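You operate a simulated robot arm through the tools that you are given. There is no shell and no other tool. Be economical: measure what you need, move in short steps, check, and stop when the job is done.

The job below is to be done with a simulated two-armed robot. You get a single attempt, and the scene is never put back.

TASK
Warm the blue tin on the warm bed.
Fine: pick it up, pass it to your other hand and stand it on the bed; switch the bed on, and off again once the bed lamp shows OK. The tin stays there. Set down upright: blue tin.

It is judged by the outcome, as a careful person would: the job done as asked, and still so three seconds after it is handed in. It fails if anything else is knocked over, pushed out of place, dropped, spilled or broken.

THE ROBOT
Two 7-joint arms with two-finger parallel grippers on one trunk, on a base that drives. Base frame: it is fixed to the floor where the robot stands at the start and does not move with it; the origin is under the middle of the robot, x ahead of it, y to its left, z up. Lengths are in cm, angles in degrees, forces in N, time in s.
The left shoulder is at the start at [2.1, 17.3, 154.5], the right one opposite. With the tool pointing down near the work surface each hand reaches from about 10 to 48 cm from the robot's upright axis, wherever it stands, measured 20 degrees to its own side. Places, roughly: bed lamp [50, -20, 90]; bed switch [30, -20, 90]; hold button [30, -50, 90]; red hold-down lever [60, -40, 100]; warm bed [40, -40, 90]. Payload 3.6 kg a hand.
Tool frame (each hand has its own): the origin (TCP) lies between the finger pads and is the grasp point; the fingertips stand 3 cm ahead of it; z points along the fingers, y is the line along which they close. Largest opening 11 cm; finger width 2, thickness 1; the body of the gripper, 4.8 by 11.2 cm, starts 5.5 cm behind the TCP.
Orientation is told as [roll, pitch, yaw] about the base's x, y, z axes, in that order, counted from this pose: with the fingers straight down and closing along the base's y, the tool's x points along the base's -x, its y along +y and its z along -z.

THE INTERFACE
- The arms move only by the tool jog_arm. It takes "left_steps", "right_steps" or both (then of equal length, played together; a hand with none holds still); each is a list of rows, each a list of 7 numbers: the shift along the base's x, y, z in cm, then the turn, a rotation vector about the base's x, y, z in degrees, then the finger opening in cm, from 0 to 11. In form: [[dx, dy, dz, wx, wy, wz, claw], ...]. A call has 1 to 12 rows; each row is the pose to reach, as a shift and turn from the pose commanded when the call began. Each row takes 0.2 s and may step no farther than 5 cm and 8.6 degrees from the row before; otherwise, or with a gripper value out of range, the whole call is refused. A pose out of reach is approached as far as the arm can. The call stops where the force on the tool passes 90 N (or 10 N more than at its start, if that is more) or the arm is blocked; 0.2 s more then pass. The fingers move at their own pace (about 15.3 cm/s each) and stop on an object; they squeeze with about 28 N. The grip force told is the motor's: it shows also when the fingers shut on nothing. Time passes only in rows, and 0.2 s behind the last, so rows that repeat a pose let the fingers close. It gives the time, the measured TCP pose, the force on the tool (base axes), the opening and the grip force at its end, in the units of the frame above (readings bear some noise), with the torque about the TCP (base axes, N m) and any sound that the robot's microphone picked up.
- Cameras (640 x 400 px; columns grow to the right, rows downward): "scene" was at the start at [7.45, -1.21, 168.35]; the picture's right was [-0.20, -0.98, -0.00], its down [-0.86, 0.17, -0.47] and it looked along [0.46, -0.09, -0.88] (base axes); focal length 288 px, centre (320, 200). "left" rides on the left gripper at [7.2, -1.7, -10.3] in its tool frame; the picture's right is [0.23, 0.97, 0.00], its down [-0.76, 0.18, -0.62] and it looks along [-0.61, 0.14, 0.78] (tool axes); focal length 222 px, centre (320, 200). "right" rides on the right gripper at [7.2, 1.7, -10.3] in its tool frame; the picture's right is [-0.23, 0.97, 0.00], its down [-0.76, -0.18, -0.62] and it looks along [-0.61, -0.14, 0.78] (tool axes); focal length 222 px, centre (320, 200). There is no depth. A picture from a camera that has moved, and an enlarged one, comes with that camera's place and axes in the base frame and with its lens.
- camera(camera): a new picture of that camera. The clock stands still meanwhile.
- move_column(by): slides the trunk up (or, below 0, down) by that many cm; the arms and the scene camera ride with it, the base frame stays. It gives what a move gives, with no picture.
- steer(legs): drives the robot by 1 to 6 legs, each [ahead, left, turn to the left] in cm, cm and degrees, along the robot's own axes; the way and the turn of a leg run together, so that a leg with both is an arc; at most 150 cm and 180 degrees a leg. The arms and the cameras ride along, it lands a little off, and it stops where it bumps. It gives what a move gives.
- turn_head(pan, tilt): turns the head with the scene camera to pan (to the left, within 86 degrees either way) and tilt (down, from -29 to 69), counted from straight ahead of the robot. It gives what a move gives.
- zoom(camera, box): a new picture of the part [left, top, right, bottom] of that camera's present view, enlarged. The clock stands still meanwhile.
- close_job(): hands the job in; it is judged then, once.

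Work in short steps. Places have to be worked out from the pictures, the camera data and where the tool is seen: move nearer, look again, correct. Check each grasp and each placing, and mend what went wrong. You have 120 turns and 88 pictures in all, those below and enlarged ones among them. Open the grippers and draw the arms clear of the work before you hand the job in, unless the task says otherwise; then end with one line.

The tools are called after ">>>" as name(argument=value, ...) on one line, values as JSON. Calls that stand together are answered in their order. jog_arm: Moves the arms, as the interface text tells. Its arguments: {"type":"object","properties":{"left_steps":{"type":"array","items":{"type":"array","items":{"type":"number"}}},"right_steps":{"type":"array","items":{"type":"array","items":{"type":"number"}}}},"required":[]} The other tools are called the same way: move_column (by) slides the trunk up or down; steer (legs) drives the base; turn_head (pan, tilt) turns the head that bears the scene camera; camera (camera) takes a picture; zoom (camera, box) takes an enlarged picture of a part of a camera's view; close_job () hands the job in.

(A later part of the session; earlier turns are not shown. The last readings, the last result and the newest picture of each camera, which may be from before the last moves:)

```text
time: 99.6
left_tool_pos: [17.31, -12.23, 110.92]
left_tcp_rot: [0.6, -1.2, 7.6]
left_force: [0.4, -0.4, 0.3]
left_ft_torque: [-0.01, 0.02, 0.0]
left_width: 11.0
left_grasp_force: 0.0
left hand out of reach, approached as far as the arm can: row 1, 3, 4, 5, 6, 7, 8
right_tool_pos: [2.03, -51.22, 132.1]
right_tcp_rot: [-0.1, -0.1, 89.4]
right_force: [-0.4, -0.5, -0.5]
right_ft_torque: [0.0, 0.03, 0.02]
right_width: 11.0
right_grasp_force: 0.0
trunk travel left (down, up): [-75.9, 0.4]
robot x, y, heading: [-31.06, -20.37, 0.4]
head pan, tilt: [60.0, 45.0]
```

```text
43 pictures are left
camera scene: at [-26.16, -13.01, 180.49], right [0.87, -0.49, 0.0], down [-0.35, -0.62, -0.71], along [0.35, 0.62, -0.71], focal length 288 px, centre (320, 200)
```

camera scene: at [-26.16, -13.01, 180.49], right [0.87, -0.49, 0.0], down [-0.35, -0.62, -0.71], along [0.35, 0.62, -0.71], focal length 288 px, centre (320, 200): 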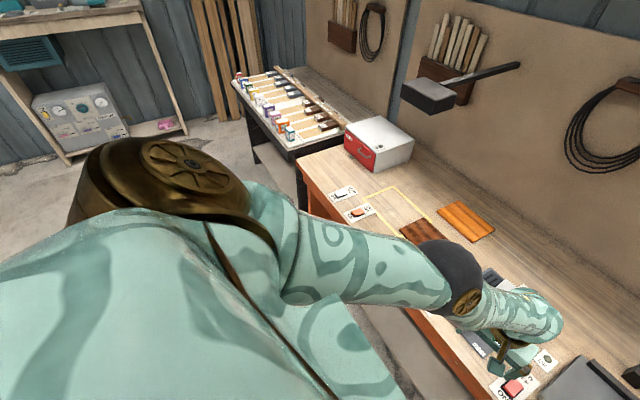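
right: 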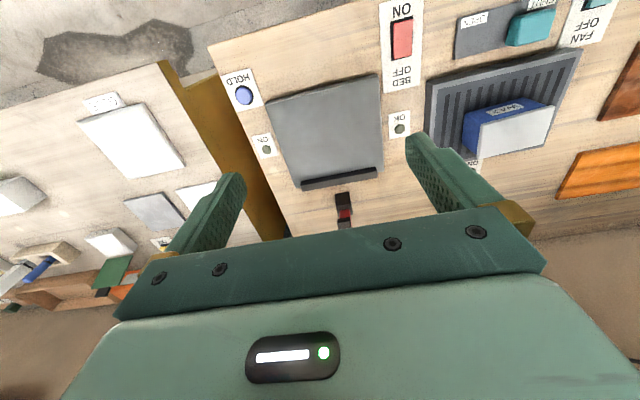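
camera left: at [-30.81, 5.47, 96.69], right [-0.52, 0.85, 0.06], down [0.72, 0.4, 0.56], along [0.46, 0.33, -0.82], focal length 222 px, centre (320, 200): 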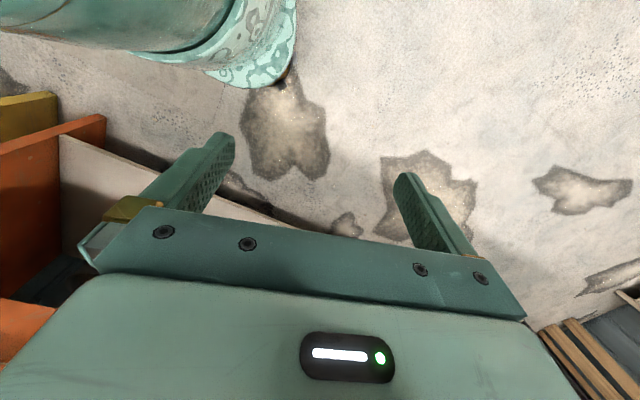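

The left arm behaves predictably when straight: position follows a sphere of about 59 cm around the shoulder, and orientation is fully controllable. Base and trunk moves can supply the missing reach, so I'll use it that way. I raise it toward horizontal and yaw to −90.

>>> jog_arm(left_steps=[[4, 2, 4, 0, 0, 0, 11], [7, 4, 8, 0, 0, 0, 11], [10, 6, 12, 0, 0, 0, 11], [13, 8, 16, 0, 0, 0, 11], [16, 10, 20, 0, 0, 0, 11], [19, 12, 24, 0, 0, 0, 11], [22, 14, 28, 0, 0, 0, 11]])

>>> jog_arm(left_steps=[[0, 0, 0, 0, 0, -8.2, 11], [0, 0, 0, 0, 0, -16.4, 11], [0, 0, 0, 0, 0, -24.6, 11], [0, 0, 0, 0, 0, -32.8, 11], [0, 0, 0, 0, 0, -41, 11], [0, 0, 0, 0, 0, -49.2, 11], [0, 0, 0, 0, 0, -57.4, 11], [0, 0, 0, 0, 0, -65.6, 11], [0, 0, 0, 0, 0, -73.8, 11], [0, 0, 0, 0, 0, -82, 11], [0, 0, 0, 0, 0, -90.2, 11], [0, 0, 0, 0, 0, -97.6, 11]])

>>> camera(camera="scene")

```text
refused: row 1 steps farther than a row can; nothing moved
```

```text
time: 102.2
left_tool_pos: [17.07, -12.02, 110.56]
left_tcp_rot: [0.5, -1.3, -90.2]
left_force: [0.2, 1.6, 0.0]
left_ft_torque: [-0.02, -0.02, 0.01]
left_width: 10.99
left_grasp_force: 0.1
left hand out of reach, approached as far as the arm can: row 6, 8, 9, 10, 11
right_tool_pos: [2.02, -51.17, 132.12]
right_tcp_rot: [0.0, -0.1, 89.4]
right_force: [-0.8, 1.0, -0.8]
right_ft_torque: [-0.02, 0.01, 0.0]
right_width: 10.98
right_grasp_force: 0.0
trunk travel left (down, up): [-75.9, 0.4]
robot x, y, heading: [-31.01, -20.16, 0.7]
head pan, tilt: [60.0, 45.0]
```

```text
42 pictures are left
camera scene: at [-26.18, -13.0, 180.49], right [0.87, -0.49, 0.0], down [-0.35, -0.62, -0.71], along [0.35, 0.62, -0.71], focal length 288 px, centre (320, 200)
```

scene: 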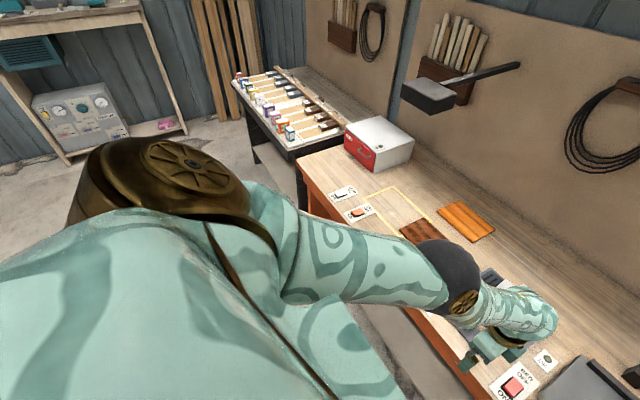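

The left hand is vertical at yaw −90. I'll keep this arm pose and drive so the hand lies above the tin: ahead 30.5 cm and left 8.5 cm. The hand stays at z≈110, clear of the tin top at 95.5.

>>> steer(legs=[[30.5, 8.3, -0.5]])

>>> turn_head(pan=0, tilt=58)

>>> camera(camera="scene")

>>> camera(camera="left")

```text
time: 104.3
left_tool_pos: [46.88, -3.19, 110.66]
left_tcp_rot: [0.6, -1.3, -89.9]
left_force: [1.0, 0.6, -1.2]
left_ft_torque: [0.01, -0.02, 0.01]
left_width: 11.01
left_grasp_force: 0.0
right_tool_pos: [32.09, -42.37, 132.2]
right_tcp_rot: [0.0, -0.1, 89.5]
right_force: [-0.3, -0.7, -0.6]
right_ft_torque: [0.01, -0.01, 0.02]
right_width: 11.01
right_grasp_force: 0.0
trunk travel left (down, up): [-75.9, 0.4]
robot x, y, heading: [-1.05, -11.12, 0.8]
head pan, tilt: [60.0, 45.0]
```

```text
time: 105.6
left_tool_pos: [47.14, -3.2, 110.64]
left_tcp_rot: [0.6, -1.3, -89.9]
left_force: [0.4, 0.8, 0.3]
left_ft_torque: [-0.05, -0.01, -0.02]
left_width: 11.02
left_grasp_force: 0.1
right_tool_pos: [32.13, -42.29, 132.12]
right_tcp_rot: [-0.1, 0.0, 89.4]
right_force: [-0.2, -0.2, 0.0]
right_ft_torque: [0.0, 0.0, 0.01]
right_width: 10.99
right_grasp_force: 0.0
trunk travel left (down, up): [-75.9, 0.4]
robot x, y, heading: [-0.86, -11.53, 0.8]
head pan, tilt: [0.0, 58.0]
```

```text
41 pictures are left
camera scene: at [6.8, -11.17, 178.77], right [0.01, -1.0, 0.0], down [-0.85, -0.01, -0.53], along [0.53, 0.01, -0.85], focal length 288 px, centre (320, 200)
```

scene: 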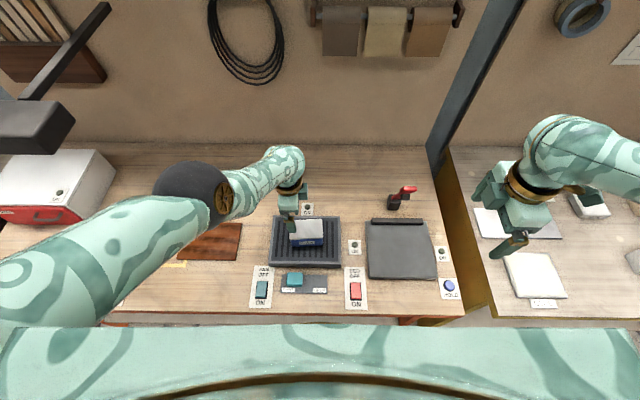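

```text
40 pictures are left
camera left: at [45.28, 4.21, 120.66], right [0.97, 0.23, 0.0], down [0.17, -0.75, 0.64], along [0.15, -0.62, -0.77], focal length 222 px, centre (320, 200)
```

left: 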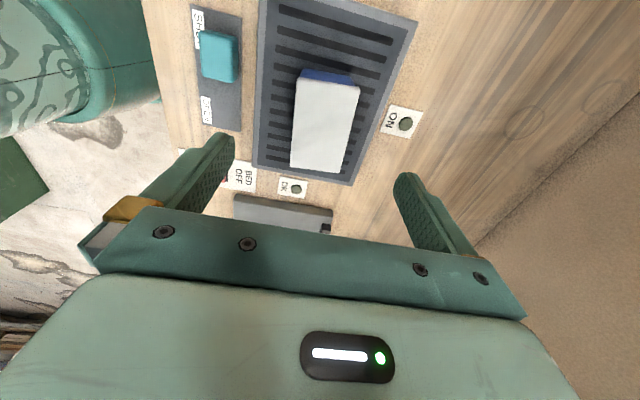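

The tin's centre is at about [47.8, −5.6] with a yaw of about +4°, and the hand is practically above its left part. I'll correct the yaw by +4° and x by +0.5, and test lowering 6 cm with the arm.

>>> jog_arm(left_steps=[[0.5, 0, 0, 0, 0, 4, 11], [0.5, 0, -3, 0, 0, 4, 11], [0.5, 0, -6, 0, 0, 4, 11], [0.5, 0, -6, 0, 0, 4, 11]])

```text
time: 106.6
left_tool_pos: [44.67, -1.81, 106.76]
left_tcp_rot: [0.5, -1.4, -85.9]
left_force: [0.7, 0.4, 0.0]
left_ft_torque: [-0.03, 0.02, -0.01]
left_width: 11.0
left_grasp_force: 0.1
left hand out of reach, approached as far as the arm can: row 2, 3, 4
right_tool_pos: [32.23, -42.3, 132.16]
right_tcp_rot: [0.0, -0.1, 89.5]
right_force: [-0.1, 0.3, 0.5]
right_ft_torque: [0.04, 0.0, -0.01]
right_width: 10.99
right_grasp_force: 0.0
trunk travel left (down, up): [-75.9, 0.4]
robot x, y, heading: [-0.77, -11.34, 0.9]
head pan, tilt: [0.0, 58.0]
```

As expected, it slid along the sphere. I'll command back up 6 cm and then use the trunk to descend.

>>> jog_arm(left_steps=[[0, 0, 3, 0, 0, 0, 11], [0, 0, 6, 0, 0, 0, 11], [0, 0, 6, 0, 0, 0, 11]])

>>> move_column(by=-10)

>>> camera(camera="left")

```text
time: 107.4
left_tool_pos: [47.51, -2.65, 111.01]
left_tcp_rot: [0.4, -1.3, -86.0]
left_force: [0.3, 0.5, -0.3]
left_ft_torque: [-0.04, 0.0, -0.01]
left_width: 11.0
left_grasp_force: 0.0
left hand out of reach, approached as far as the arm can: row 1, 2, 3
right_tool_pos: [32.13, -42.17, 132.04]
right_tcp_rot: [0.0, 0.0, 89.5]
right_force: [0.3, 0.3, -0.2]
right_ft_torque: [-0.03, -0.01, -0.03]
right_width: 11.02
right_grasp_force: 0.0
trunk travel left (down, up): [-75.9, 0.4]
robot x, y, heading: [-1.32, -11.32, 0.9]
head pan, tilt: [0.0, 58.0]
```

```text
time: 108.8
left_tool_pos: [47.69, -2.54, 101.0]
left_tcp_rot: [0.4, -1.1, -85.8]
left_force: [-0.9, -0.2, 0.5]
left_ft_torque: [-0.03, -0.01, -0.01]
left_width: 10.98
left_grasp_force: 0.0
right_tool_pos: [32.12, -42.23, 122.05]
right_tcp_rot: [-0.1, -0.1, 89.6]
right_force: [0.3, -0.2, 0.2]
right_ft_torque: [0.0, -0.01, 0.0]
right_width: 11.0
right_grasp_force: 0.0
trunk travel left (down, up): [-65.9, 10.4]
robot x, y, heading: [-1.43, -11.3, 0.8]
head pan, tilt: [0.0, 58.0]
```

```text
39 pictures are left
camera left: at [45.39, 4.76, 111.11], right [0.96, 0.3, 0.0], down [0.23, -0.73, 0.64], along [0.19, -0.61, -0.77], focal length 222 px, centre (320, 200)
```

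left: 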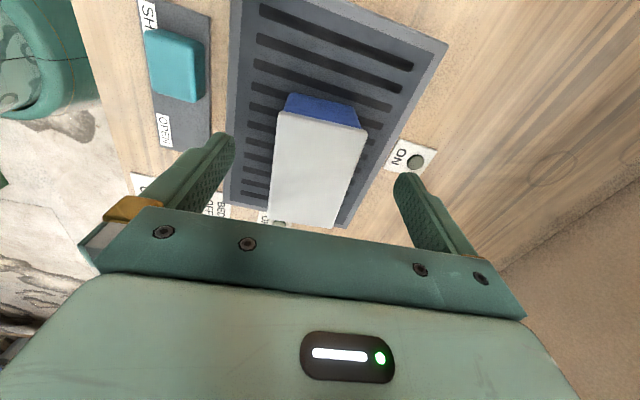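

The lid's near end lies at y≈−0.6 and its centre at about [47.9,−5.9]. I'll shift the hand 0.9 to the right, then descend 7.5 with the trunk to put the TCP at z≈93.5.

>>> jog_arm(left_steps=[[0, -0.9, 0, 0, 0, 1, 11], [0, -0.9, 0, 0, 0, 1, 11]])

>>> move_column(by=-7.5)

>>> camera(camera="left")

>>> camera(camera="scene")

```text
time: 109.4
left_tool_pos: [47.75, -3.43, 100.95]
left_tcp_rot: [0.4, -1.2, -84.9]
left_force: [0.1, 0.3, -0.3]
left_ft_torque: [0.04, 0.03, -0.03]
left_width: 11.0
left_grasp_force: 0.0
right_tool_pos: [32.19, -42.2, 122.03]
right_tcp_rot: [-0.1, -0.1, 89.5]
right_force: [0.2, 0.6, -0.2]
right_ft_torque: [0.01, 0.0, -0.03]
right_width: 10.99
right_grasp_force: 0.2
trunk travel left (down, up): [-65.9, 10.4]
robot x, y, heading: [-0.95, -11.1, 0.8]
head pan, tilt: [0.0, 58.0]
```

```text
time: 110.5
left_tool_pos: [47.66, -3.29, 93.57]
left_tcp_rot: [0.4, -1.2, -84.8]
left_force: [0.3, 0.2, -0.9]
left_ft_torque: [0.01, -0.02, 0.01]
left_width: 11.01
left_grasp_force: 0.1
right_tool_pos: [32.06, -42.31, 114.68]
right_tcp_rot: [-0.1, -0.1, 89.4]
right_force: [0.0, 1.0, 0.1]
right_ft_torque: [0.01, -0.01, 0.0]
right_width: 11.02
right_grasp_force: 0.1
trunk travel left (down, up): [-58.4, 17.9]
robot x, y, heading: [-1.15, -11.05, 0.7]
head pan, tilt: [0.0, 58.0]
```

```text
38 pictures are left
camera left: at [45.27, 3.83, 103.62], right [0.95, 0.31, 0.0], down [0.24, -0.73, 0.64], along [0.2, -0.61, -0.77], focal length 222 px, centre (320, 200)
```

left: 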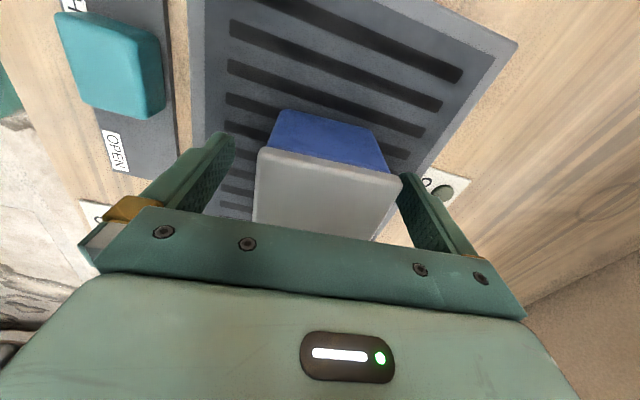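

```text
37 pictures are left
camera scene: at [7.2, -11.17, 161.29], right [0.01, -1.0, 0.0], down [-0.85, -0.01, -0.53], along [0.53, 0.01, -0.85], focal length 288 px, centre (320, 200)
```

scene: 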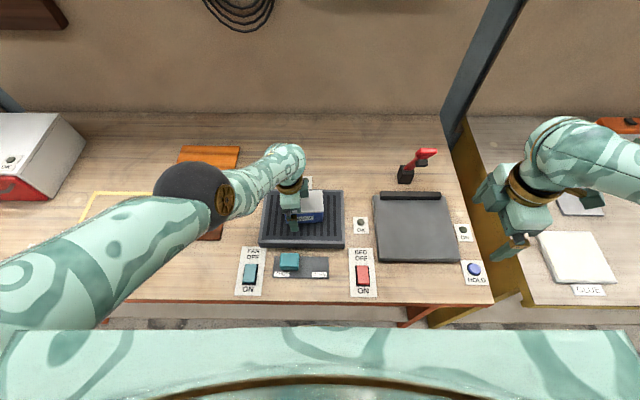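

The fingers straddle the tin. I'll go down 1 cm more and close.

>>> move_column(by=-1)

>>> jog_arm(left_steps=[[0, 0, 0, 0, 0, 0, 7], [0, 0, 0, 0, 0, 0, 4], [0, 0, 0, 0, 0, 0, 4], [0, 0, 0, 0, 0, 0, 4]])

```text
time: 111.1
left_tool_pos: [47.68, -3.41, 92.42]
left_tcp_rot: [0.4, -1.2, -84.9]
left_force: [0.0, -0.9, 0.7]
left_ft_torque: [-0.01, 0.0, 0.01]
left_width: 11.03
left_grasp_force: 0.0
right_tool_pos: [32.23, -42.26, 113.62]
right_tcp_rot: [0.0, -0.1, 89.6]
right_force: [0.1, -0.2, -0.5]
right_ft_torque: [0.0, -0.01, 0.0]
right_width: 11.02
right_grasp_force: 0.0
trunk travel left (down, up): [-57.4, 18.9]
robot x, y, heading: [-1.12, -11.23, 0.5]
head pan, tilt: [0.0, 58.0]
```

```text
time: 112.1
left_tool_pos: [47.78, -3.35, 92.44]
left_tcp_rot: [0.4, -1.3, -84.9]
left_force: [1.4, 1.5, 3.6]
left_ft_torque: [-0.14, 0.21, -0.1]
left_width: 6.81
left_grasp_force: 27.5
right_tool_pos: [32.27, -42.26, 113.57]
right_tcp_rot: [-0.1, 0.0, 89.4]
right_force: [0.3, 0.4, 0.7]
right_ft_torque: [0.01, -0.01, 0.04]
right_width: 11.02
right_grasp_force: 0.1
trunk travel left (down, up): [-57.4, 18.9]
robot x, y, heading: [-1.07, -10.97, 0.7]
head pan, tilt: [0.0, 58.0]
```

Gripped at 6.8 cm with 27.5 N. I'll lift slightly and check.

>>> move_column(by=4)

>>> zoom(camera="scene", box=[220, 120, 380, 260])

```text
time: 112.9
left_tool_pos: [47.73, -3.47, 96.49]
left_tcp_rot: [0.2, -1.2, -84.9]
left_force: [-0.7, 0.2, -4.3]
left_ft_torque: [0.12, 0.01, 0.01]
left_width: 6.79
left_grasp_force: 28.3
right_tool_pos: [32.24, -42.27, 117.57]
right_tcp_rot: [0.1, -0.2, 89.5]
right_force: [-0.2, -0.1, 0.4]
right_ft_torque: [0.0, 0.01, -0.03]
right_width: 10.97
right_grasp_force: 0.1
trunk travel left (down, up): [-61.4, 14.9]
robot x, y, heading: [-1.21, -11.42, 0.9]
head pan, tilt: [0.0, 58.0]
```

```text
2.86 times, centred on (300, 190) of scene
camera zoom: at [7.14, -11.19, 164.28], right [0.01, -1.0, 0.0], down [-0.85, -0.01, -0.53], along [0.53, 0.01, -0.85], focal length 822 px, centre (377, 229)
```

zoom: 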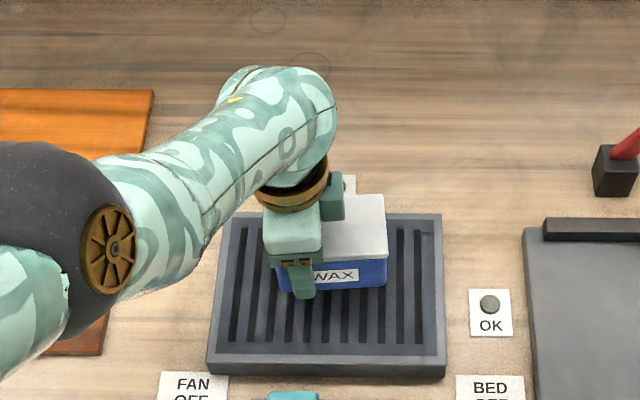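

The tin is held, weighing about 4.3 N. I'll raise the trunk, then swing the left hand along its sphere inward and nearer for the handover, around [37,−8,103].

>>> move_column(by=14.5)

>>> jog_arm(left_steps=[[-2.7, -1.1, -2, 0, 0, 0, 4], [-5.4, -2.2, -4, 0, 0, 0, 4], [-8, -3.4, -6, 0, 0, 0, 4], [-10.7, -4.5, -8, 0, 0, 0, 4], [-10.7, -4.5, -8, 0, 0, 0, 4]])

>>> camera(camera="scene")

```text
time: 114.6
left_tool_pos: [47.56, -3.49, 110.98]
left_tcp_rot: [0.5, -1.3, -84.8]
left_force: [-0.8, 0.3, -2.7]
left_ft_torque: [0.11, -0.01, 0.03]
left_width: 6.77
left_grasp_force: 27.8
right_tool_pos: [32.07, -42.3, 132.12]
right_tcp_rot: [0.2, -0.2, 89.5]
right_force: [0.4, 0.4, -0.1]
right_ft_torque: [-0.02, 0.02, 0.02]
right_width: 11.0
right_grasp_force: 0.1
trunk travel left (down, up): [-75.9, 0.4]
robot x, y, heading: [-1.41, -11.15, 0.7]
head pan, tilt: [0.0, 58.0]
```

```text
time: 116.0
left_tool_pos: [45.2, -4.59, 107.14]
left_tcp_rot: [7.9, 0.1, -83.2]
left_force: [-0.1, 0.2, -3.0]
left_ft_torque: [0.09, 0.01, 0.04]
left_width: 6.81
left_grasp_force: 27.8
right_tool_pos: [32.22, -42.24, 132.13]
right_tcp_rot: [0.0, -0.1, 89.5]
right_force: [0.2, -0.6, 0.9]
right_ft_torque: [-0.01, -0.01, 0.0]
right_width: 11.03
right_grasp_force: 0.0
trunk travel left (down, up): [-75.9, 0.4]
robot x, y, heading: [-1.19, -11.02, 0.8]
head pan, tilt: [0.0, 58.0]
stopped in row 5 (left hand): the arm was blocked; the commanded pose is now the measured one
```

```text
35 pictures are left
camera scene: at [6.85, -11.16, 178.77], right [0.01, -1.0, 0.0], down [-0.85, -0.01, -0.53], along [0.53, 0.01, -0.85], focal length 288 px, centre (320, 200)
```

scene: 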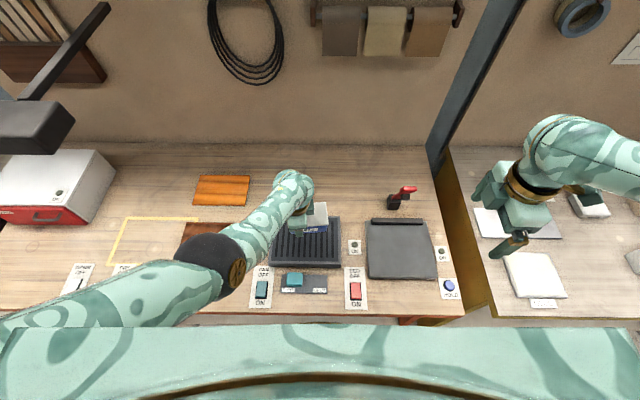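

The left arm met its limit, but the tin is still firmly held at [45.2,−4.6,107], leaning about 8° with the tips forward. I'll leave the left hand there and bring the right hand over instead, matching that lean and tilted 15° with its body to the right.

>>> jog_arm(right_steps=[[3, 3, -1, 5, -2.6, 2.4, 11], [6, 6, -2, 10, -5.3, 4.9, 11], [8, 10, -3, 15, -7.9, 7.3, 11], [10, 14, -4, 15, -7.9, 7.3, 11], [12, 18, -5, 15, -7.9, 7.3, 11], [13, 22, -7, 15, -7.9, 7.3, 11], [13, 22, -7, 15, -7.9, 7.3, 11]])

>>> camera(camera="scene")

>>> camera(camera="right")

```text
time: 117.6
left_tool_pos: [45.01, -4.61, 107.18]
left_tcp_rot: [7.8, 0.2, -83.1]
left_force: [-0.2, 0.0, -4.3]
left_ft_torque: [0.14, -0.01, 0.01]
left_width: 6.77
left_grasp_force: 27.7
right_tool_pos: [45.15, -20.21, 124.89]
right_tcp_rot: [-8.9, -14.6, 98.1]
right_force: [1.1, -0.1, 0.9]
right_ft_torque: [0.0, 0.02, -0.01]
right_width: 10.98
right_grasp_force: 0.1
trunk travel left (down, up): [-75.9, 0.4]
robot x, y, heading: [-0.93, -11.25, 0.8]
head pan, tilt: [0.0, 58.0]
```

```text
34 pictures are left
camera scene: at [6.77, -11.26, 178.77], right [0.01, -1.0, 0.0], down [-0.85, -0.01, -0.53], along [0.53, 0.01, -0.85], focal length 288 px, centre (320, 200)
```

scene: 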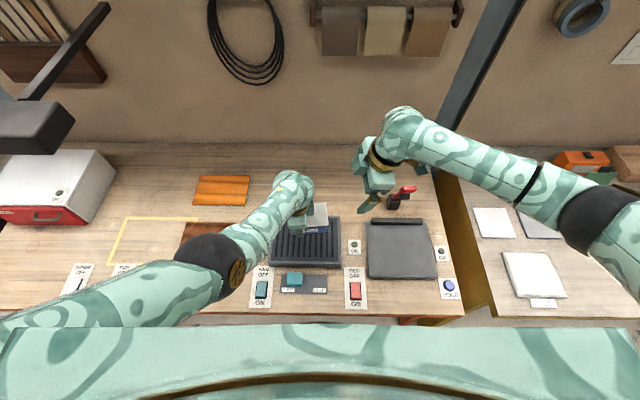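

```text
33 pictures are left
camera right: at [43.33, -30.04, 132.66], right [-0.99, 0.12, -0.09], down [0.0, 0.58, 0.81], along [0.15, 0.8, -0.57], focal length 222 px, centre (320, 200)
```

right: 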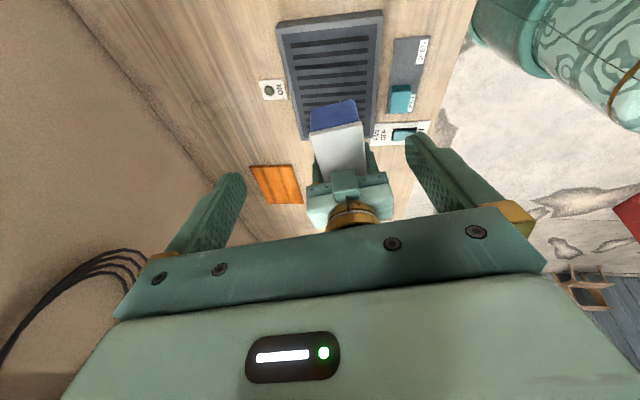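

The right hand tracks well with the desired orientation. The tin's right end is near y≈−13 and x≈45.4, with its top at about 110. I'll approach along the tool axis to a few cm above the grip and look.

>>> jog_arm(right_steps=[[-0.5, 3, -3.2, 0, 0, 0, 11], [-1, 6, -6.4, 0, 0, 0, 11], [-0.6, 6.9, -9.5, 0, 0, 0, 11], [-0.3, 7.8, -12.5, 0, 0, 0, 11], [-0.3, 7.8, -12.5, 0, 0, 0, 11]])

>>> camera(camera="right")

>>> zoom(camera="scene", box=[230, 130, 430, 255])

```text
time: 118.8
left_tool_pos: [44.95, -4.59, 107.05]
left_tcp_rot: [7.9, 0.1, -83.2]
left_force: [0.3, -0.4, -3.4]
left_ft_torque: [0.13, 0.01, 0.0]
left_width: 6.77
left_grasp_force: 28.1
right_tool_pos: [45.04, -12.46, 112.69]
right_tcp_rot: [-9.0, -14.7, 98.0]
right_force: [0.2, -0.2, -0.6]
right_ft_torque: [0.01, -0.01, -0.03]
right_width: 11.03
right_grasp_force: 0.1
trunk travel left (down, up): [-75.9, 0.4]
robot x, y, heading: [-1.0, -11.56, 0.7]
head pan, tilt: [0.0, 58.0]
```

```text
32 pictures are left
camera right: at [43.25, -22.26, 120.44], right [-0.99, 0.12, -0.09], down [0.0, 0.58, 0.81], along [0.15, 0.8, -0.57], focal length 222 px, centre (320, 200)
```

right: 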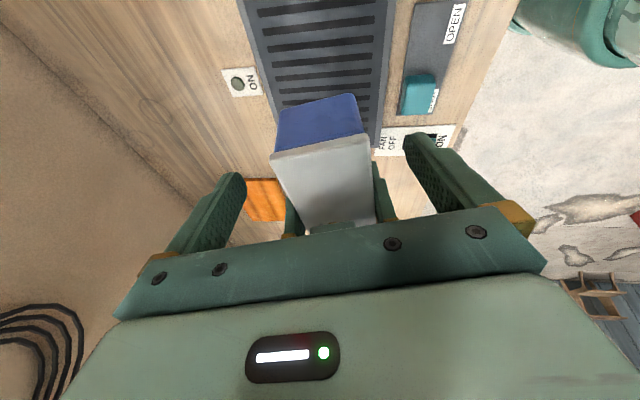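

```text
3.20 times, centred on (330, 192) of scene
camera zoom: at [6.78, -11.18, 178.77], right [0.01, -1.0, 0.0], down [-0.85, -0.01, -0.53], along [0.53, 0.01, -0.85], focal length 921 px, centre (288, 224)
```

zoom: 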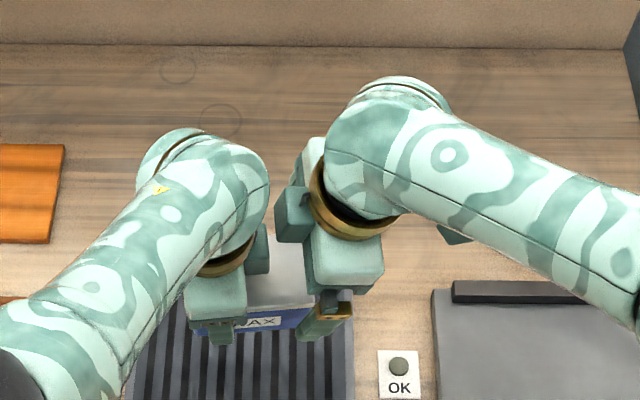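

The grip position is confirmed: end edge centre [45.5,−13.4], and the palms will clear each other by about 3 cm. I'll move in the last 5.7 cm and close.

>>> jog_arm(right_steps=[[0.25, 0.6, -2.8, 0, 0, 0, 11], [0.45, 1.2, -5.6, 0, 0, 0, 11], [0.45, 1.2, -5.6, 0, 0, 0, 11]])

>>> camera(camera="right")

```text
time: 119.3
left_tool_pos: [44.73, -3.6, 106.49]
left_tcp_rot: [7.8, 1.0, -82.6]
left_force: [0.8, 1.1, -5.8]
left_ft_torque: [0.12, 0.06, 0.01]
left_width: 6.77
left_grasp_force: 27.7
right_tool_pos: [45.31, -10.86, 109.15]
right_tcp_rot: [-8.9, -14.9, 99.0]
right_force: [-1.0, -0.7, 3.9]
right_ft_torque: [0.17, 0.0, 0.04]
right_width: 10.96
right_grasp_force: 0.1
right hand out of reach, approached as far as the arm can: row 2
trunk travel left (down, up): [-75.9, 0.4]
robot x, y, heading: [-1.13, -11.26, 0.6]
head pan, tilt: [0.0, 58.0]
stopped in row 2 (left hand): the force on the tool passed its limit at 142 N (the readings are from after the stop); the commanded pose is now the measured one
```

```text
30 pictures are left
camera right: at [43.66, -20.79, 116.96], right [-0.99, 0.11, -0.09], down [-0.01, 0.58, 0.82], along [0.14, 0.81, -0.57], focal length 222 px, centre (320, 200)
```

right: 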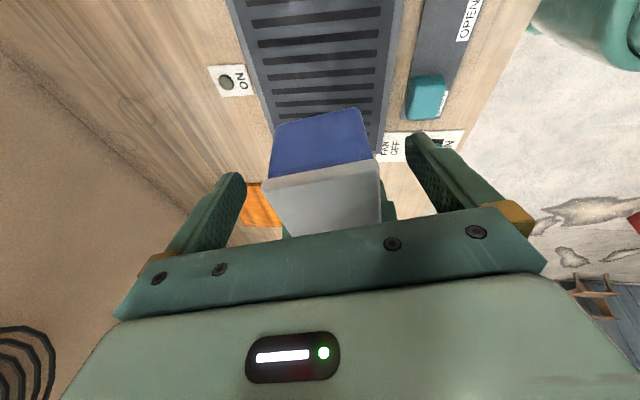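

The hands touched: each gripper has a block protruding on its inner side. Nothing slipped and the tin is still gripped. I'll back the right hand off along its axis, add 20° more tilt, and come in flatter.

>>> jog_arm(right_steps=[[-0.3, -1.2, 3, 0, 0, 0, 11], [-0.6, -3, 6, 0, 0, 0, 11], [-0.6, -6, 8, 7, 0, 0, 11], [-0.6, -9, 8, 14, 0, 0, 11], [-0.6, -11, 8, 21, 0, 0, 11], [-0.6, -11, 8, 21, 0, 0, 11]])

>>> camera(camera="right")

```text
time: 120.7
left_tool_pos: [44.71, -3.68, 106.72]
left_tcp_rot: [7.7, 0.9, -82.6]
left_force: [0.3, 0.1, -4.1]
left_ft_torque: [0.09, 0.0, 0.01]
left_width: 6.8
left_grasp_force: 28.0
right_tool_pos: [44.77, -22.08, 117.19]
right_tcp_rot: [-12.7, -35.8, 100.5]
right_force: [0.7, 0.1, 0.6]
right_ft_torque: [-0.02, -0.03, -0.05]
right_width: 10.99
right_grasp_force: 0.0
trunk travel left (down, up): [-75.9, 0.4]
robot x, y, heading: [-1.14, -11.28, 0.6]
head pan, tilt: [0.0, 58.0]
```

```text
29 pictures are left
camera right: at [43.07, -34.12, 120.81], right [-0.99, 0.13, -0.04], down [-0.01, 0.24, 0.97], along [0.14, 0.96, -0.24], focal length 222 px, centre (320, 200)
```

right: 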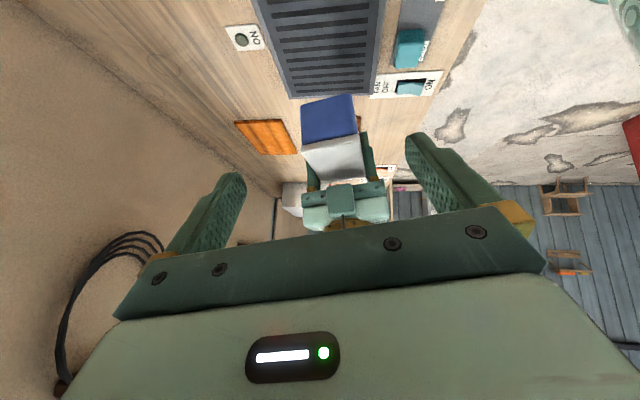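

The end face shows the tin is about 5.5 cm high, with its right end at y≈−12.5, top ≈109 and centre x≈45.4. I'll approach along the flatter axis to [45.3,−10.9,106.7].

>>> jog_arm(right_steps=[[-0.2, 3.2, -2.1, 0, 0, 0, 11], [-0.37, 6.4, -4.2, 0, 0, 0, 11], [-0.1, 8, -6.3, 0, 0, 0, 11], [0.2, 9.6, -8.4, 0, 0, 0, 11], [0.53, 11.2, -10.5, 0, 0, 0, 11], [0.53, 11.2, -10.5, 0, 0, 0, 11]])

>>> camera(camera="right")

```text
time: 122.1
left_tool_pos: [44.73, -3.89, 106.68]
left_tcp_rot: [7.8, 1.0, -82.6]
left_force: [0.7, 0.1, -3.5]
left_ft_torque: [0.12, -0.01, -0.01]
left_width: 6.81
left_grasp_force: 28.5
right_tool_pos: [44.39, -11.11, 107.59]
right_tcp_rot: [-13.0, -35.8, 100.6]
right_force: [0.2, 0.1, 0.6]
right_ft_torque: [0.0, 0.01, 0.0]
right_width: 10.99
right_grasp_force: 0.1
right hand out of reach, approached as far as the arm can: row 5, 6
trunk travel left (down, up): [-75.9, 0.4]
robot x, y, heading: [-1.07, -11.41, 0.7]
head pan, tilt: [0.0, 58.0]
```

```text
28 pictures are left
camera right: at [42.66, -23.26, 111.18], right [-0.99, 0.13, -0.04], down [-0.01, 0.24, 0.97], along [0.14, 0.96, -0.24], focal length 222 px, centre (320, 200)
```

right: 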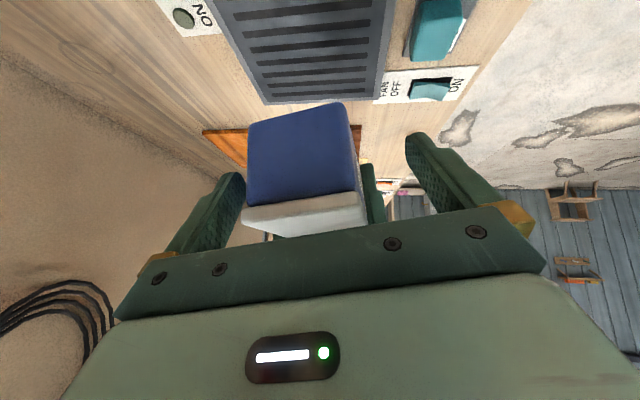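

The reach limit leaves the right hand about 0.9 cm off-centre in x, but the pads overlap the tin well. I'll close slowly while watching the forces.

>>> jog_arm(right_steps=[[0, 0, 0, 0, 0, 0, 9], [0, 0, 0, 0, 0, 0, 8]])

```text
time: 122.7
left_tool_pos: [44.68, -3.76, 106.49]
left_tcp_rot: [7.5, 1.1, -82.7]
left_force: [-12.2, 0.2, -6.7]
left_ft_torque: [0.28, -0.26, -0.89]
left_width: 6.83
left_grasp_force: 28.2
right_tool_pos: [44.56, -11.13, 107.64]
right_tcp_rot: [-13.0, -35.8, 100.6]
right_force: [12.1, -0.6, 2.8]
right_ft_torque: [-0.03, 0.16, 0.09]
right_width: 8.58
right_grasp_force: 6.1
trunk travel left (down, up): [-75.9, 0.4]
robot x, y, heading: [-0.78, -11.1, 0.9]
head pan, tilt: [0.0, 58.0]
```

The +x finger touched first. I'll reopen, raise the right hand about 1.5 cm to gain reach ahead, and check the centring.

>>> jog_arm(right_steps=[[0, 0, 0, 0, 0, 0, 10.8], [0.2, 0, 1.2, 0, 0, 0, 10.8], [0.2, 0, 1.8, 0, 0, 0, 10.8]])

```text
time: 123.5
left_tool_pos: [44.79, -3.77, 106.63]
left_tcp_rot: [7.7, 0.9, -82.6]
left_force: [-0.2, 0.2, -4.0]
left_ft_torque: [0.11, 0.02, 0.0]
left_width: 6.83
left_grasp_force: 27.8
right_tool_pos: [44.4, -11.09, 109.35]
right_tcp_rot: [-12.8, -35.7, 100.5]
right_force: [-0.3, 0.2, 1.1]
right_ft_torque: [0.02, -0.02, 0.02]
right_width: 10.82
right_grasp_force: 0.0
trunk travel left (down, up): [-75.9, 0.4]
robot x, y, heading: [-0.7, -11.32, 0.7]
head pan, tilt: [0.0, 58.0]
```

No reach warning this time. I'll shift +1.0 in x and down 1.2 from here.

>>> jog_arm(right_steps=[[1.0, 0, 0, 0, 0, 0, 10.8], [1.0, 0, -1.2, 0, 0, 0, 10.8], [1.0, 0, -1.2, 0, 0, 0, 10.8]])

```text
time: 124.3
left_tool_pos: [44.95, -3.81, 106.73]
left_tcp_rot: [7.8, 1.0, -82.6]
left_force: [0.1, -0.5, -3.8]
left_ft_torque: [0.08, 0.04, -0.02]
left_width: 6.81
left_grasp_force: 28.3
right_tool_pos: [45.34, -11.15, 108.07]
right_tcp_rot: [-12.7, -35.6, 100.4]
right_force: [0.6, 0.0, 0.7]
right_ft_torque: [-0.01, 0.01, -0.01]
right_width: 10.78
right_grasp_force: 0.0
right hand out of reach, approached as far as the arm can: row 2
trunk travel left (down, up): [-75.9, 0.4]
robot x, y, heading: [-0.82, -11.09, 0.4]
head pan, tilt: [0.0, 58.0]
```

Now it's centred at [45.34,−11.15,108.1]. I'll close the right gripper.

>>> jog_arm(right_steps=[[0, 0, 0, 0, 0, 0, 8.5], [0, 0, 0, 0, 0, 0, 7], [0, 0, 0, 0, 0, 0, 5], [0, 0, 0, 0, 0, 0, 4], [0, 0, 0, 0, 0, 0, 4]])

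>>> camera(camera="right")

```text
time: 125.5
left_tool_pos: [44.85, -3.86, 106.57]
left_tcp_rot: [7.8, 0.9, -82.6]
left_force: [0.6, 0.0, -5.2]
left_ft_torque: [0.53, -0.61, -0.98]
left_width: 6.83
left_grasp_force: 28.3
right_tool_pos: [45.47, -11.08, 108.22]
right_tcp_rot: [-12.8, -35.8, 100.7]
right_force: [-0.8, 0.8, 1.9]
right_ft_torque: [-0.17, 0.68, 1.0]
right_width: 7.05
right_grasp_force: 28.0
trunk travel left (down, up): [-75.9, 0.4]
robot x, y, heading: [-1.09, -11.4, 0.9]
head pan, tilt: [0.0, 58.0]
```

```text
27 pictures are left
camera right: at [43.65, -23.13, 111.84], right [-0.99, 0.13, -0.04], down [-0.01, 0.24, 0.97], along [0.14, 0.96, -0.24], focal length 222 px, centre (320, 200)
```

right: 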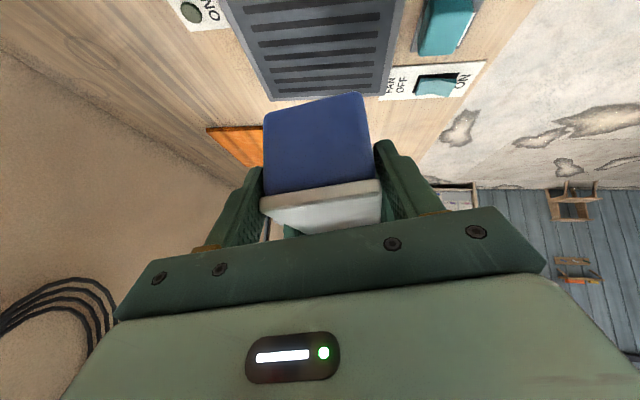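

The right hand holds with 28 N. I'll open the left gripper slowly, with both hands still.

>>> jog_arm(left_steps=[[0, 0, 0, 0, 0, 0, 7.5], [0, 0, 0, 0, 0, 0, 9], [0, 0, 0, 0, 0, 0, 11], [0, 0, 0, 0, 0, 0, 11]])

>>> camera(camera="right")

```text
time: 126.5
left_tool_pos: [44.83, -3.73, 106.74]
left_tcp_rot: [7.7, 0.9, -82.6]
left_force: [0.9, 0.5, 0.7]
left_ft_torque: [0.01, -0.03, -0.04]
left_width: 11.0
left_grasp_force: 0.1
right_tool_pos: [45.37, -11.17, 108.19]
right_tcp_rot: [-12.7, -35.7, 100.5]
right_force: [0.3, 0.6, -0.5]
right_ft_torque: [-0.17, 0.01, 0.0]
right_width: 6.8
right_grasp_force: 28.1
trunk travel left (down, up): [-75.9, 0.4]
robot x, y, heading: [-0.91, -11.46, 0.8]
head pan, tilt: [0.0, 58.0]
```

```text
26 pictures are left
camera right: at [43.65, -23.15, 111.83], right [-0.99, 0.13, -0.04], down [-0.01, 0.24, 0.97], along [0.14, 0.96, -0.24], focal length 222 px, centre (320, 200)
```

right: 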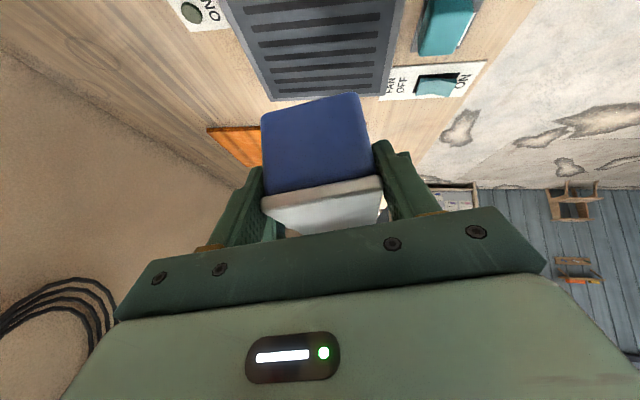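

The handover worked: the right hand alone carries the tin (width 6.8 cm, 28 N). I'll slide it out to the right from between the open left fingers.

>>> jog_arm(right_steps=[[0.2, -2, 0, 0, 0, 0, 4], [0.4, -4.5, 0, 0, 0, 0, 4], [0.3, -8, 0.5, 0, 0, 0, 4], [0, -12, 1, 0, 0, 0, 4], [0, -16, 1.5, 0, 0, 0, 4], [0, -16, 1.5, 0, 0, 0, 4]])

>>> camera(camera="scene")

```text
time: 127.9
left_tool_pos: [44.83, -3.76, 106.65]
left_tcp_rot: [7.7, 0.9, -82.6]
left_force: [0.0, -0.2, -1.1]
left_ft_torque: [0.02, 0.02, 0.02]
left_width: 11.01
left_grasp_force: 0.0
right_tool_pos: [46.94, -27.38, 108.16]
right_tcp_rot: [-12.8, -35.7, 100.5]
right_force: [1.0, 1.0, -0.3]
right_ft_torque: [-0.17, -0.01, 0.01]
right_width: 6.77
right_grasp_force: 28.1
right hand out of reach, approached as far as the arm can: row 3, 4, 5, 6
trunk travel left (down, up): [-75.9, 0.4]
robot x, y, heading: [-1.34, -11.37, 0.9]
head pan, tilt: [0.0, 58.0]
```

```text
25 pictures are left
camera scene: at [6.81, -11.08, 178.77], right [0.01, -1.0, 0.0], down [-0.85, -0.01, -0.53], along [0.53, 0.01, -0.85], focal length 288 px, centre (320, 200)
```

scene: 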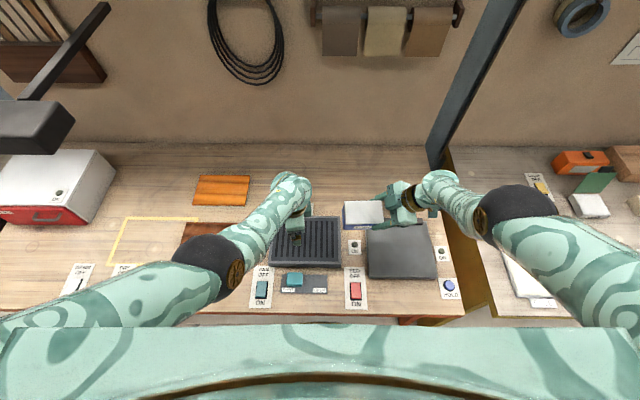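

Excellent: the tin is free in the right hand. Bed top spans about x 34–49 and y −26 to −47. I'll move the empty left hand up and out of the way, and pull the right hand back off its reach limit.

>>> jog_arm(left_steps=[[0, 3, 2, 0, 0, 0, 11], [0, 6, 4, 0, 0, 0, 11], [0, 9.5, 6, 0, 0, 0, 11], [0, 13, 8, 0, 0, 0, 11], [0, 16.5, 11, 0, 0, 0, 11], [0, 20, 14, 0, 0, 0, 11]], right_steps=[[-1, -1, 0, 0, 0, 0, 4], [-2, -2, 0.5, 0, 0, 0, 4], [-3, -3, 1, 0, 0, 0, 4], [-4, -4, 1.5, 0, 0, 0, 4], [-5, -5, 2, 0, 0, 0, 4], [-5, -5, 2, 0, 0, 0, 4]])

```text
time: 129.3
left_tool_pos: [44.93, 16.15, 120.68]
left_tcp_rot: [7.6, 0.8, -82.7]
left_force: [0.4, -1.3, 0.1]
left_ft_torque: [-0.05, -0.01, -0.02]
left_width: 11.0
left_grasp_force: 0.0
right_tool_pos: [45.13, -32.77, 107.25]
right_tcp_rot: [-12.8, -35.7, 100.5]
right_force: [0.1, 0.2, 0.6]
right_ft_torque: [-0.17, 0.03, 0.0]
right_width: 6.77
right_grasp_force: 28.4
right hand out of reach, approached as far as the arm can: row 1, 2, 3, 4, 5, 6
trunk travel left (down, up): [-75.9, 0.4]
robot x, y, heading: [-1.15, -11.46, 0.5]
head pan, tilt: [0.0, 58.0]
```

The right arm is also at its straight limit now, so I'll place the tin by base and trunk moves. First I level it: the closing axis slopes about 10°, so I rotate +10.4° about y.

>>> jog_arm(right_steps=[[0, 0, 0, 0, 5.2, 0, 4], [0, 0, 0, 0, 10.4, 0, 4], [0, 0, 0, 0, 10.4, 0, 4]])

>>> camera(camera="right")

>>> camera(camera="scene")

```text
time: 130.1
left_tool_pos: [45.09, 16.08, 120.64]
left_tcp_rot: [7.7, 0.8, -82.6]
left_force: [0.1, 0.3, -0.1]
left_ft_torque: [-0.03, -0.01, 0.03]
left_width: 10.96
left_grasp_force: 0.0
right_tool_pos: [43.8, -32.92, 108.2]
right_tcp_rot: [0.1, -37.0, 92.9]
right_force: [-0.8, 0.9, 0.4]
right_ft_torque: [-0.16, -0.01, -0.02]
right_width: 6.76
right_grasp_force: 28.3
right hand out of reach, approached as far as the arm can: row 1, 2, 3
trunk travel left (down, up): [-75.9, 0.4]
robot x, y, heading: [-1.05, -11.64, 0.9]
head pan, tilt: [0.0, 58.0]
```

```text
24 pictures are left
camera right: at [42.82, -44.9, 112.12], right [-0.98, 0.13, 0.14], down [0.17, 0.24, 0.96], along [0.09, 0.96, -0.26], focal length 222 px, centre (320, 200)
```

right: 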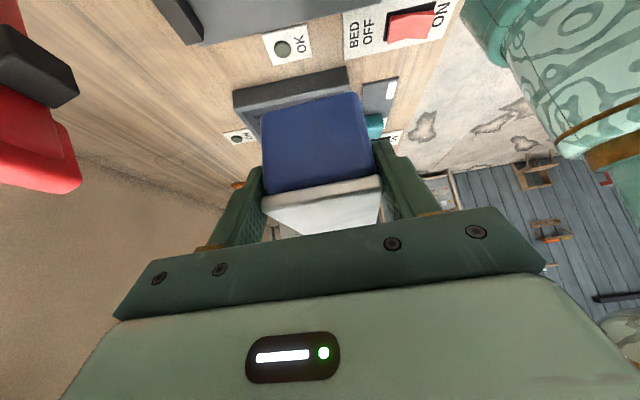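

```text
23 pictures are left
camera scene: at [6.79, -11.21, 178.77], right [0.01, -1.0, 0.0], down [-0.85, -0.01, -0.53], along [0.53, 0.01, -0.85], focal length 288 px, centre (320, 200)
```

scene: 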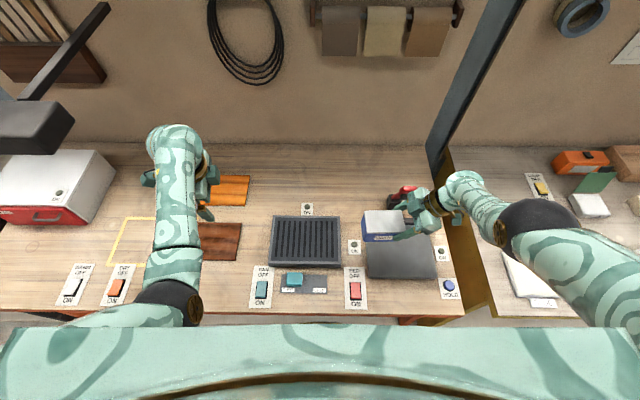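

The tin is level in the closing direction and clear of the lever. I'll shift the base 2.2 cm back and 7.5 cm right so the tin is over the bed's centre.

>>> steer(legs=[[-2.2, -7.5, 0]])

>>> move_column(by=-7)

>>> zoom(camera="scene", box=[310, 140, 500, 260])

>>> camera(camera="right")

```text
time: 131.2
left_tool_pos: [42.89, 8.82, 120.56]
left_tcp_rot: [7.8, 0.8, -82.7]
left_force: [-0.6, 0.6, -0.7]
left_ft_torque: [-0.04, 0.0, -0.04]
left_width: 11.0
left_grasp_force: 0.1
right_tool_pos: [41.74, -40.37, 108.31]
right_tcp_rot: [0.1, -36.9, 92.8]
right_force: [0.7, 0.1, -0.2]
right_ft_torque: [-0.18, 0.0, 0.0]
right_width: 6.78
right_grasp_force: 28.2
trunk travel left (down, up): [-75.9, 0.4]
robot x, y, heading: [-2.91, -19.07, 0.6]
head pan, tilt: [0.0, 58.0]
```

```text
time: 132.2
left_tool_pos: [42.88, 8.65, 113.69]
left_tcp_rot: [7.6, 0.8, -82.6]
left_force: [-0.2, 0.9, 0.0]
left_ft_torque: [0.03, -0.02, -0.02]
left_width: 10.98
left_grasp_force: 0.1
right_tool_pos: [41.82, -40.38, 101.19]
right_tcp_rot: [0.0, -36.9, 92.9]
right_force: [0.2, 0.3, -0.2]
right_ft_torque: [-0.15, 0.04, 0.02]
right_width: 6.79
right_grasp_force: 27.3
trunk travel left (down, up): [-68.9, 7.4]
robot x, y, heading: [-3.37, -19.1, 0.8]
head pan, tilt: [0.0, 58.0]
```

```text
3.33 times, centred on (405, 200) of scene
camera zoom: at [4.86, -18.61, 171.8], right [0.01, -1.0, 0.0], down [-0.85, -0.01, -0.53], along [0.53, 0.01, -0.85], focal length 959 px, centre (37, 200)
```

zoom: 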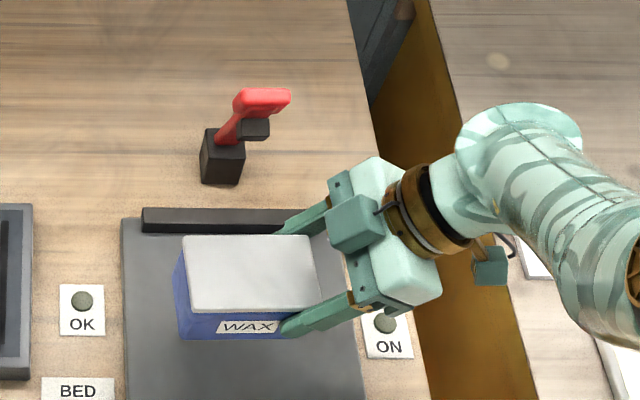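

```text
21 pictures are left
camera right: at [40.8, -52.36, 105.18], right [-0.98, 0.13, 0.14], down [0.17, 0.24, 0.96], along [0.09, 0.96, -0.26], focal length 222 px, centre (320, 200)
```

right: 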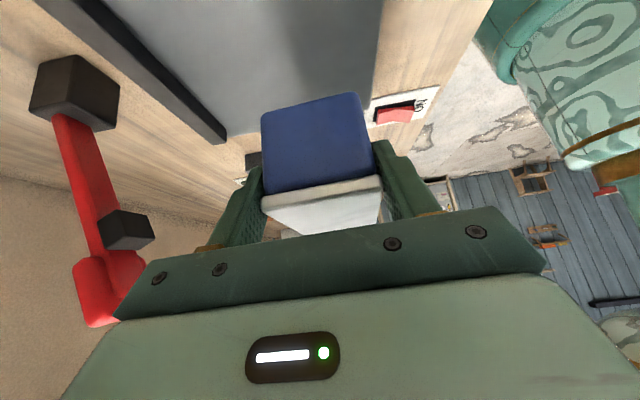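

The tin is over the bed and looks close to level. I'll lower 5 cm, then go in small steps until contact.

>>> move_column(by=-5)

>>> zoom(camera="scene", box=[310, 130, 500, 250])

```text
time: 133.2
left_tool_pos: [42.88, 8.58, 108.73]
left_tcp_rot: [7.8, 0.9, -82.7]
left_force: [0.2, -0.3, -0.2]
left_ft_torque: [-0.01, -0.01, 0.01]
left_width: 10.99
left_grasp_force: 0.0
right_tool_pos: [41.85, -40.39, 96.26]
right_tcp_rot: [0.1, -37.0, 92.9]
right_force: [-0.7, 0.4, 0.6]
right_ft_torque: [-0.18, 0.01, -0.02]
right_width: 6.79
right_grasp_force: 27.7
trunk travel left (down, up): [-63.9, 12.4]
robot x, y, heading: [-3.23, -18.66, 0.7]
head pan, tilt: [0.0, 58.0]
```

```text
3.33 times, centred on (405, 190) of scene
camera zoom: at [4.91, -18.76, 166.8], right [0.01, -1.0, 0.0], down [-0.85, -0.01, -0.53], along [0.53, 0.01, -0.85], focal length 959 px, centre (37, 233)
```

zoom: 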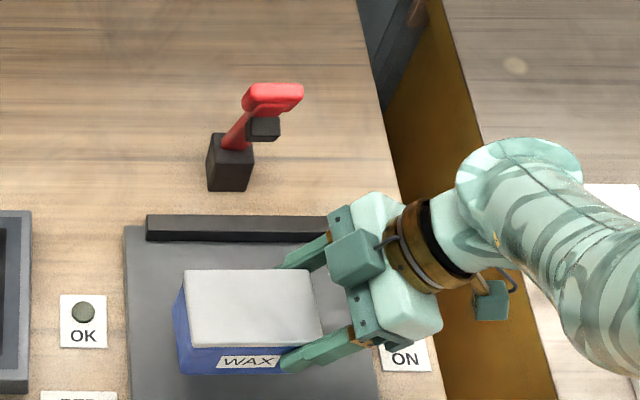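

No contact yet. I'll go down 1.2 more.

>>> move_column(by=-1.2)

>>> move_column(by=-0.6)

```text
time: 133.8
left_tool_pos: [42.9, 8.54, 107.37]
left_tcp_rot: [7.6, 0.8, -82.6]
left_force: [-0.1, 0.6, -0.3]
left_ft_torque: [-0.01, 0.0, 0.0]
left_width: 10.99
left_grasp_force: 0.1
right_tool_pos: [41.77, -40.42, 95.16]
right_tcp_rot: [0.0, -37.1, 92.9]
right_force: [-1.3, 0.0, -0.2]
right_ft_torque: [-0.17, 0.01, -0.03]
right_width: 6.78
right_grasp_force: 28.1
trunk travel left (down, up): [-62.7, 13.6]
robot x, y, heading: [-3.03, -19.14, 0.8]
head pan, tilt: [0.0, 58.0]
```

```text
time: 134.3
left_tool_pos: [42.9, 8.57, 106.78]
left_tcp_rot: [7.7, 0.9, -82.6]
left_force: [0.0, -0.2, -0.2]
left_ft_torque: [-0.02, -0.01, 0.01]
left_width: 11.02
left_grasp_force: 0.2
right_tool_pos: [41.71, -40.42, 94.57]
right_tcp_rot: [0.0, -36.9, 92.9]
right_force: [0.7, -0.4, -0.4]
right_ft_torque: [-0.18, 0.01, -0.01]
right_width: 6.78
right_grasp_force: 27.9
trunk travel left (down, up): [-62.1, 14.2]
robot x, y, heading: [-3.17, -18.86, 0.8]
head pan, tilt: [0.0, 58.0]
```

Still free. I'll continue in small steps.

>>> move_column(by=-0.5)

>>> move_column(by=-0.5)

>>> zoom(camera="scene", box=[310, 130, 500, 250])

```text
time: 134.9
left_tool_pos: [42.99, 8.6, 106.37]
left_tcp_rot: [7.8, 0.9, -82.6]
left_force: [-0.2, 1.3, -0.2]
left_ft_torque: [-0.02, 0.0, -0.02]
left_width: 11.01
left_grasp_force: 0.1
right_tool_pos: [41.91, -40.38, 93.94]
right_tcp_rot: [0.0, -37.0, 92.9]
right_force: [0.5, 0.2, -0.8]
right_ft_torque: [-0.25, 0.03, -0.04]
right_width: 6.79
right_grasp_force: 27.8
trunk travel left (down, up): [-61.6, 14.7]
robot x, y, heading: [-2.97, -18.79, 0.5]
head pan, tilt: [0.0, 58.0]
```

```text
time: 135.4
left_tool_pos: [42.74, 8.62, 105.83]
left_tcp_rot: [7.7, 0.9, -82.7]
left_force: [-0.5, 0.7, 0.4]
left_ft_torque: [-0.01, -0.01, 0.0]
left_width: 11.01
left_grasp_force: 0.1
right_tool_pos: [41.68, -40.53, 93.47]
right_tcp_rot: [-0.1, -36.8, 92.9]
right_force: [-3.0, -0.6, 5.7]
right_ft_torque: [-0.28, 0.47, -0.04]
right_width: 6.78
right_grasp_force: 27.7
trunk travel left (down, up): [-61.1, 15.2]
robot x, y, heading: [-3.24, -19.14, 0.6]
head pan, tilt: [0.0, 58.0]
```

```text
3.33 times, centred on (405, 190) of scene
camera zoom: at [4.96, -18.7, 163.99], right [0.01, -1.0, 0.0], down [-0.85, -0.01, -0.53], along [0.53, 0.01, -0.85], focal length 959 px, centre (37, 233)
```

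zoom: 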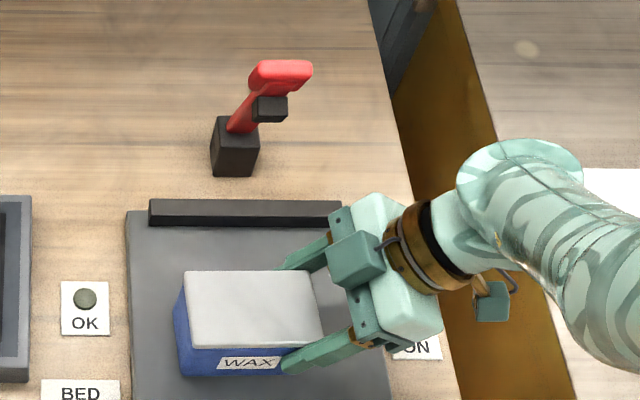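

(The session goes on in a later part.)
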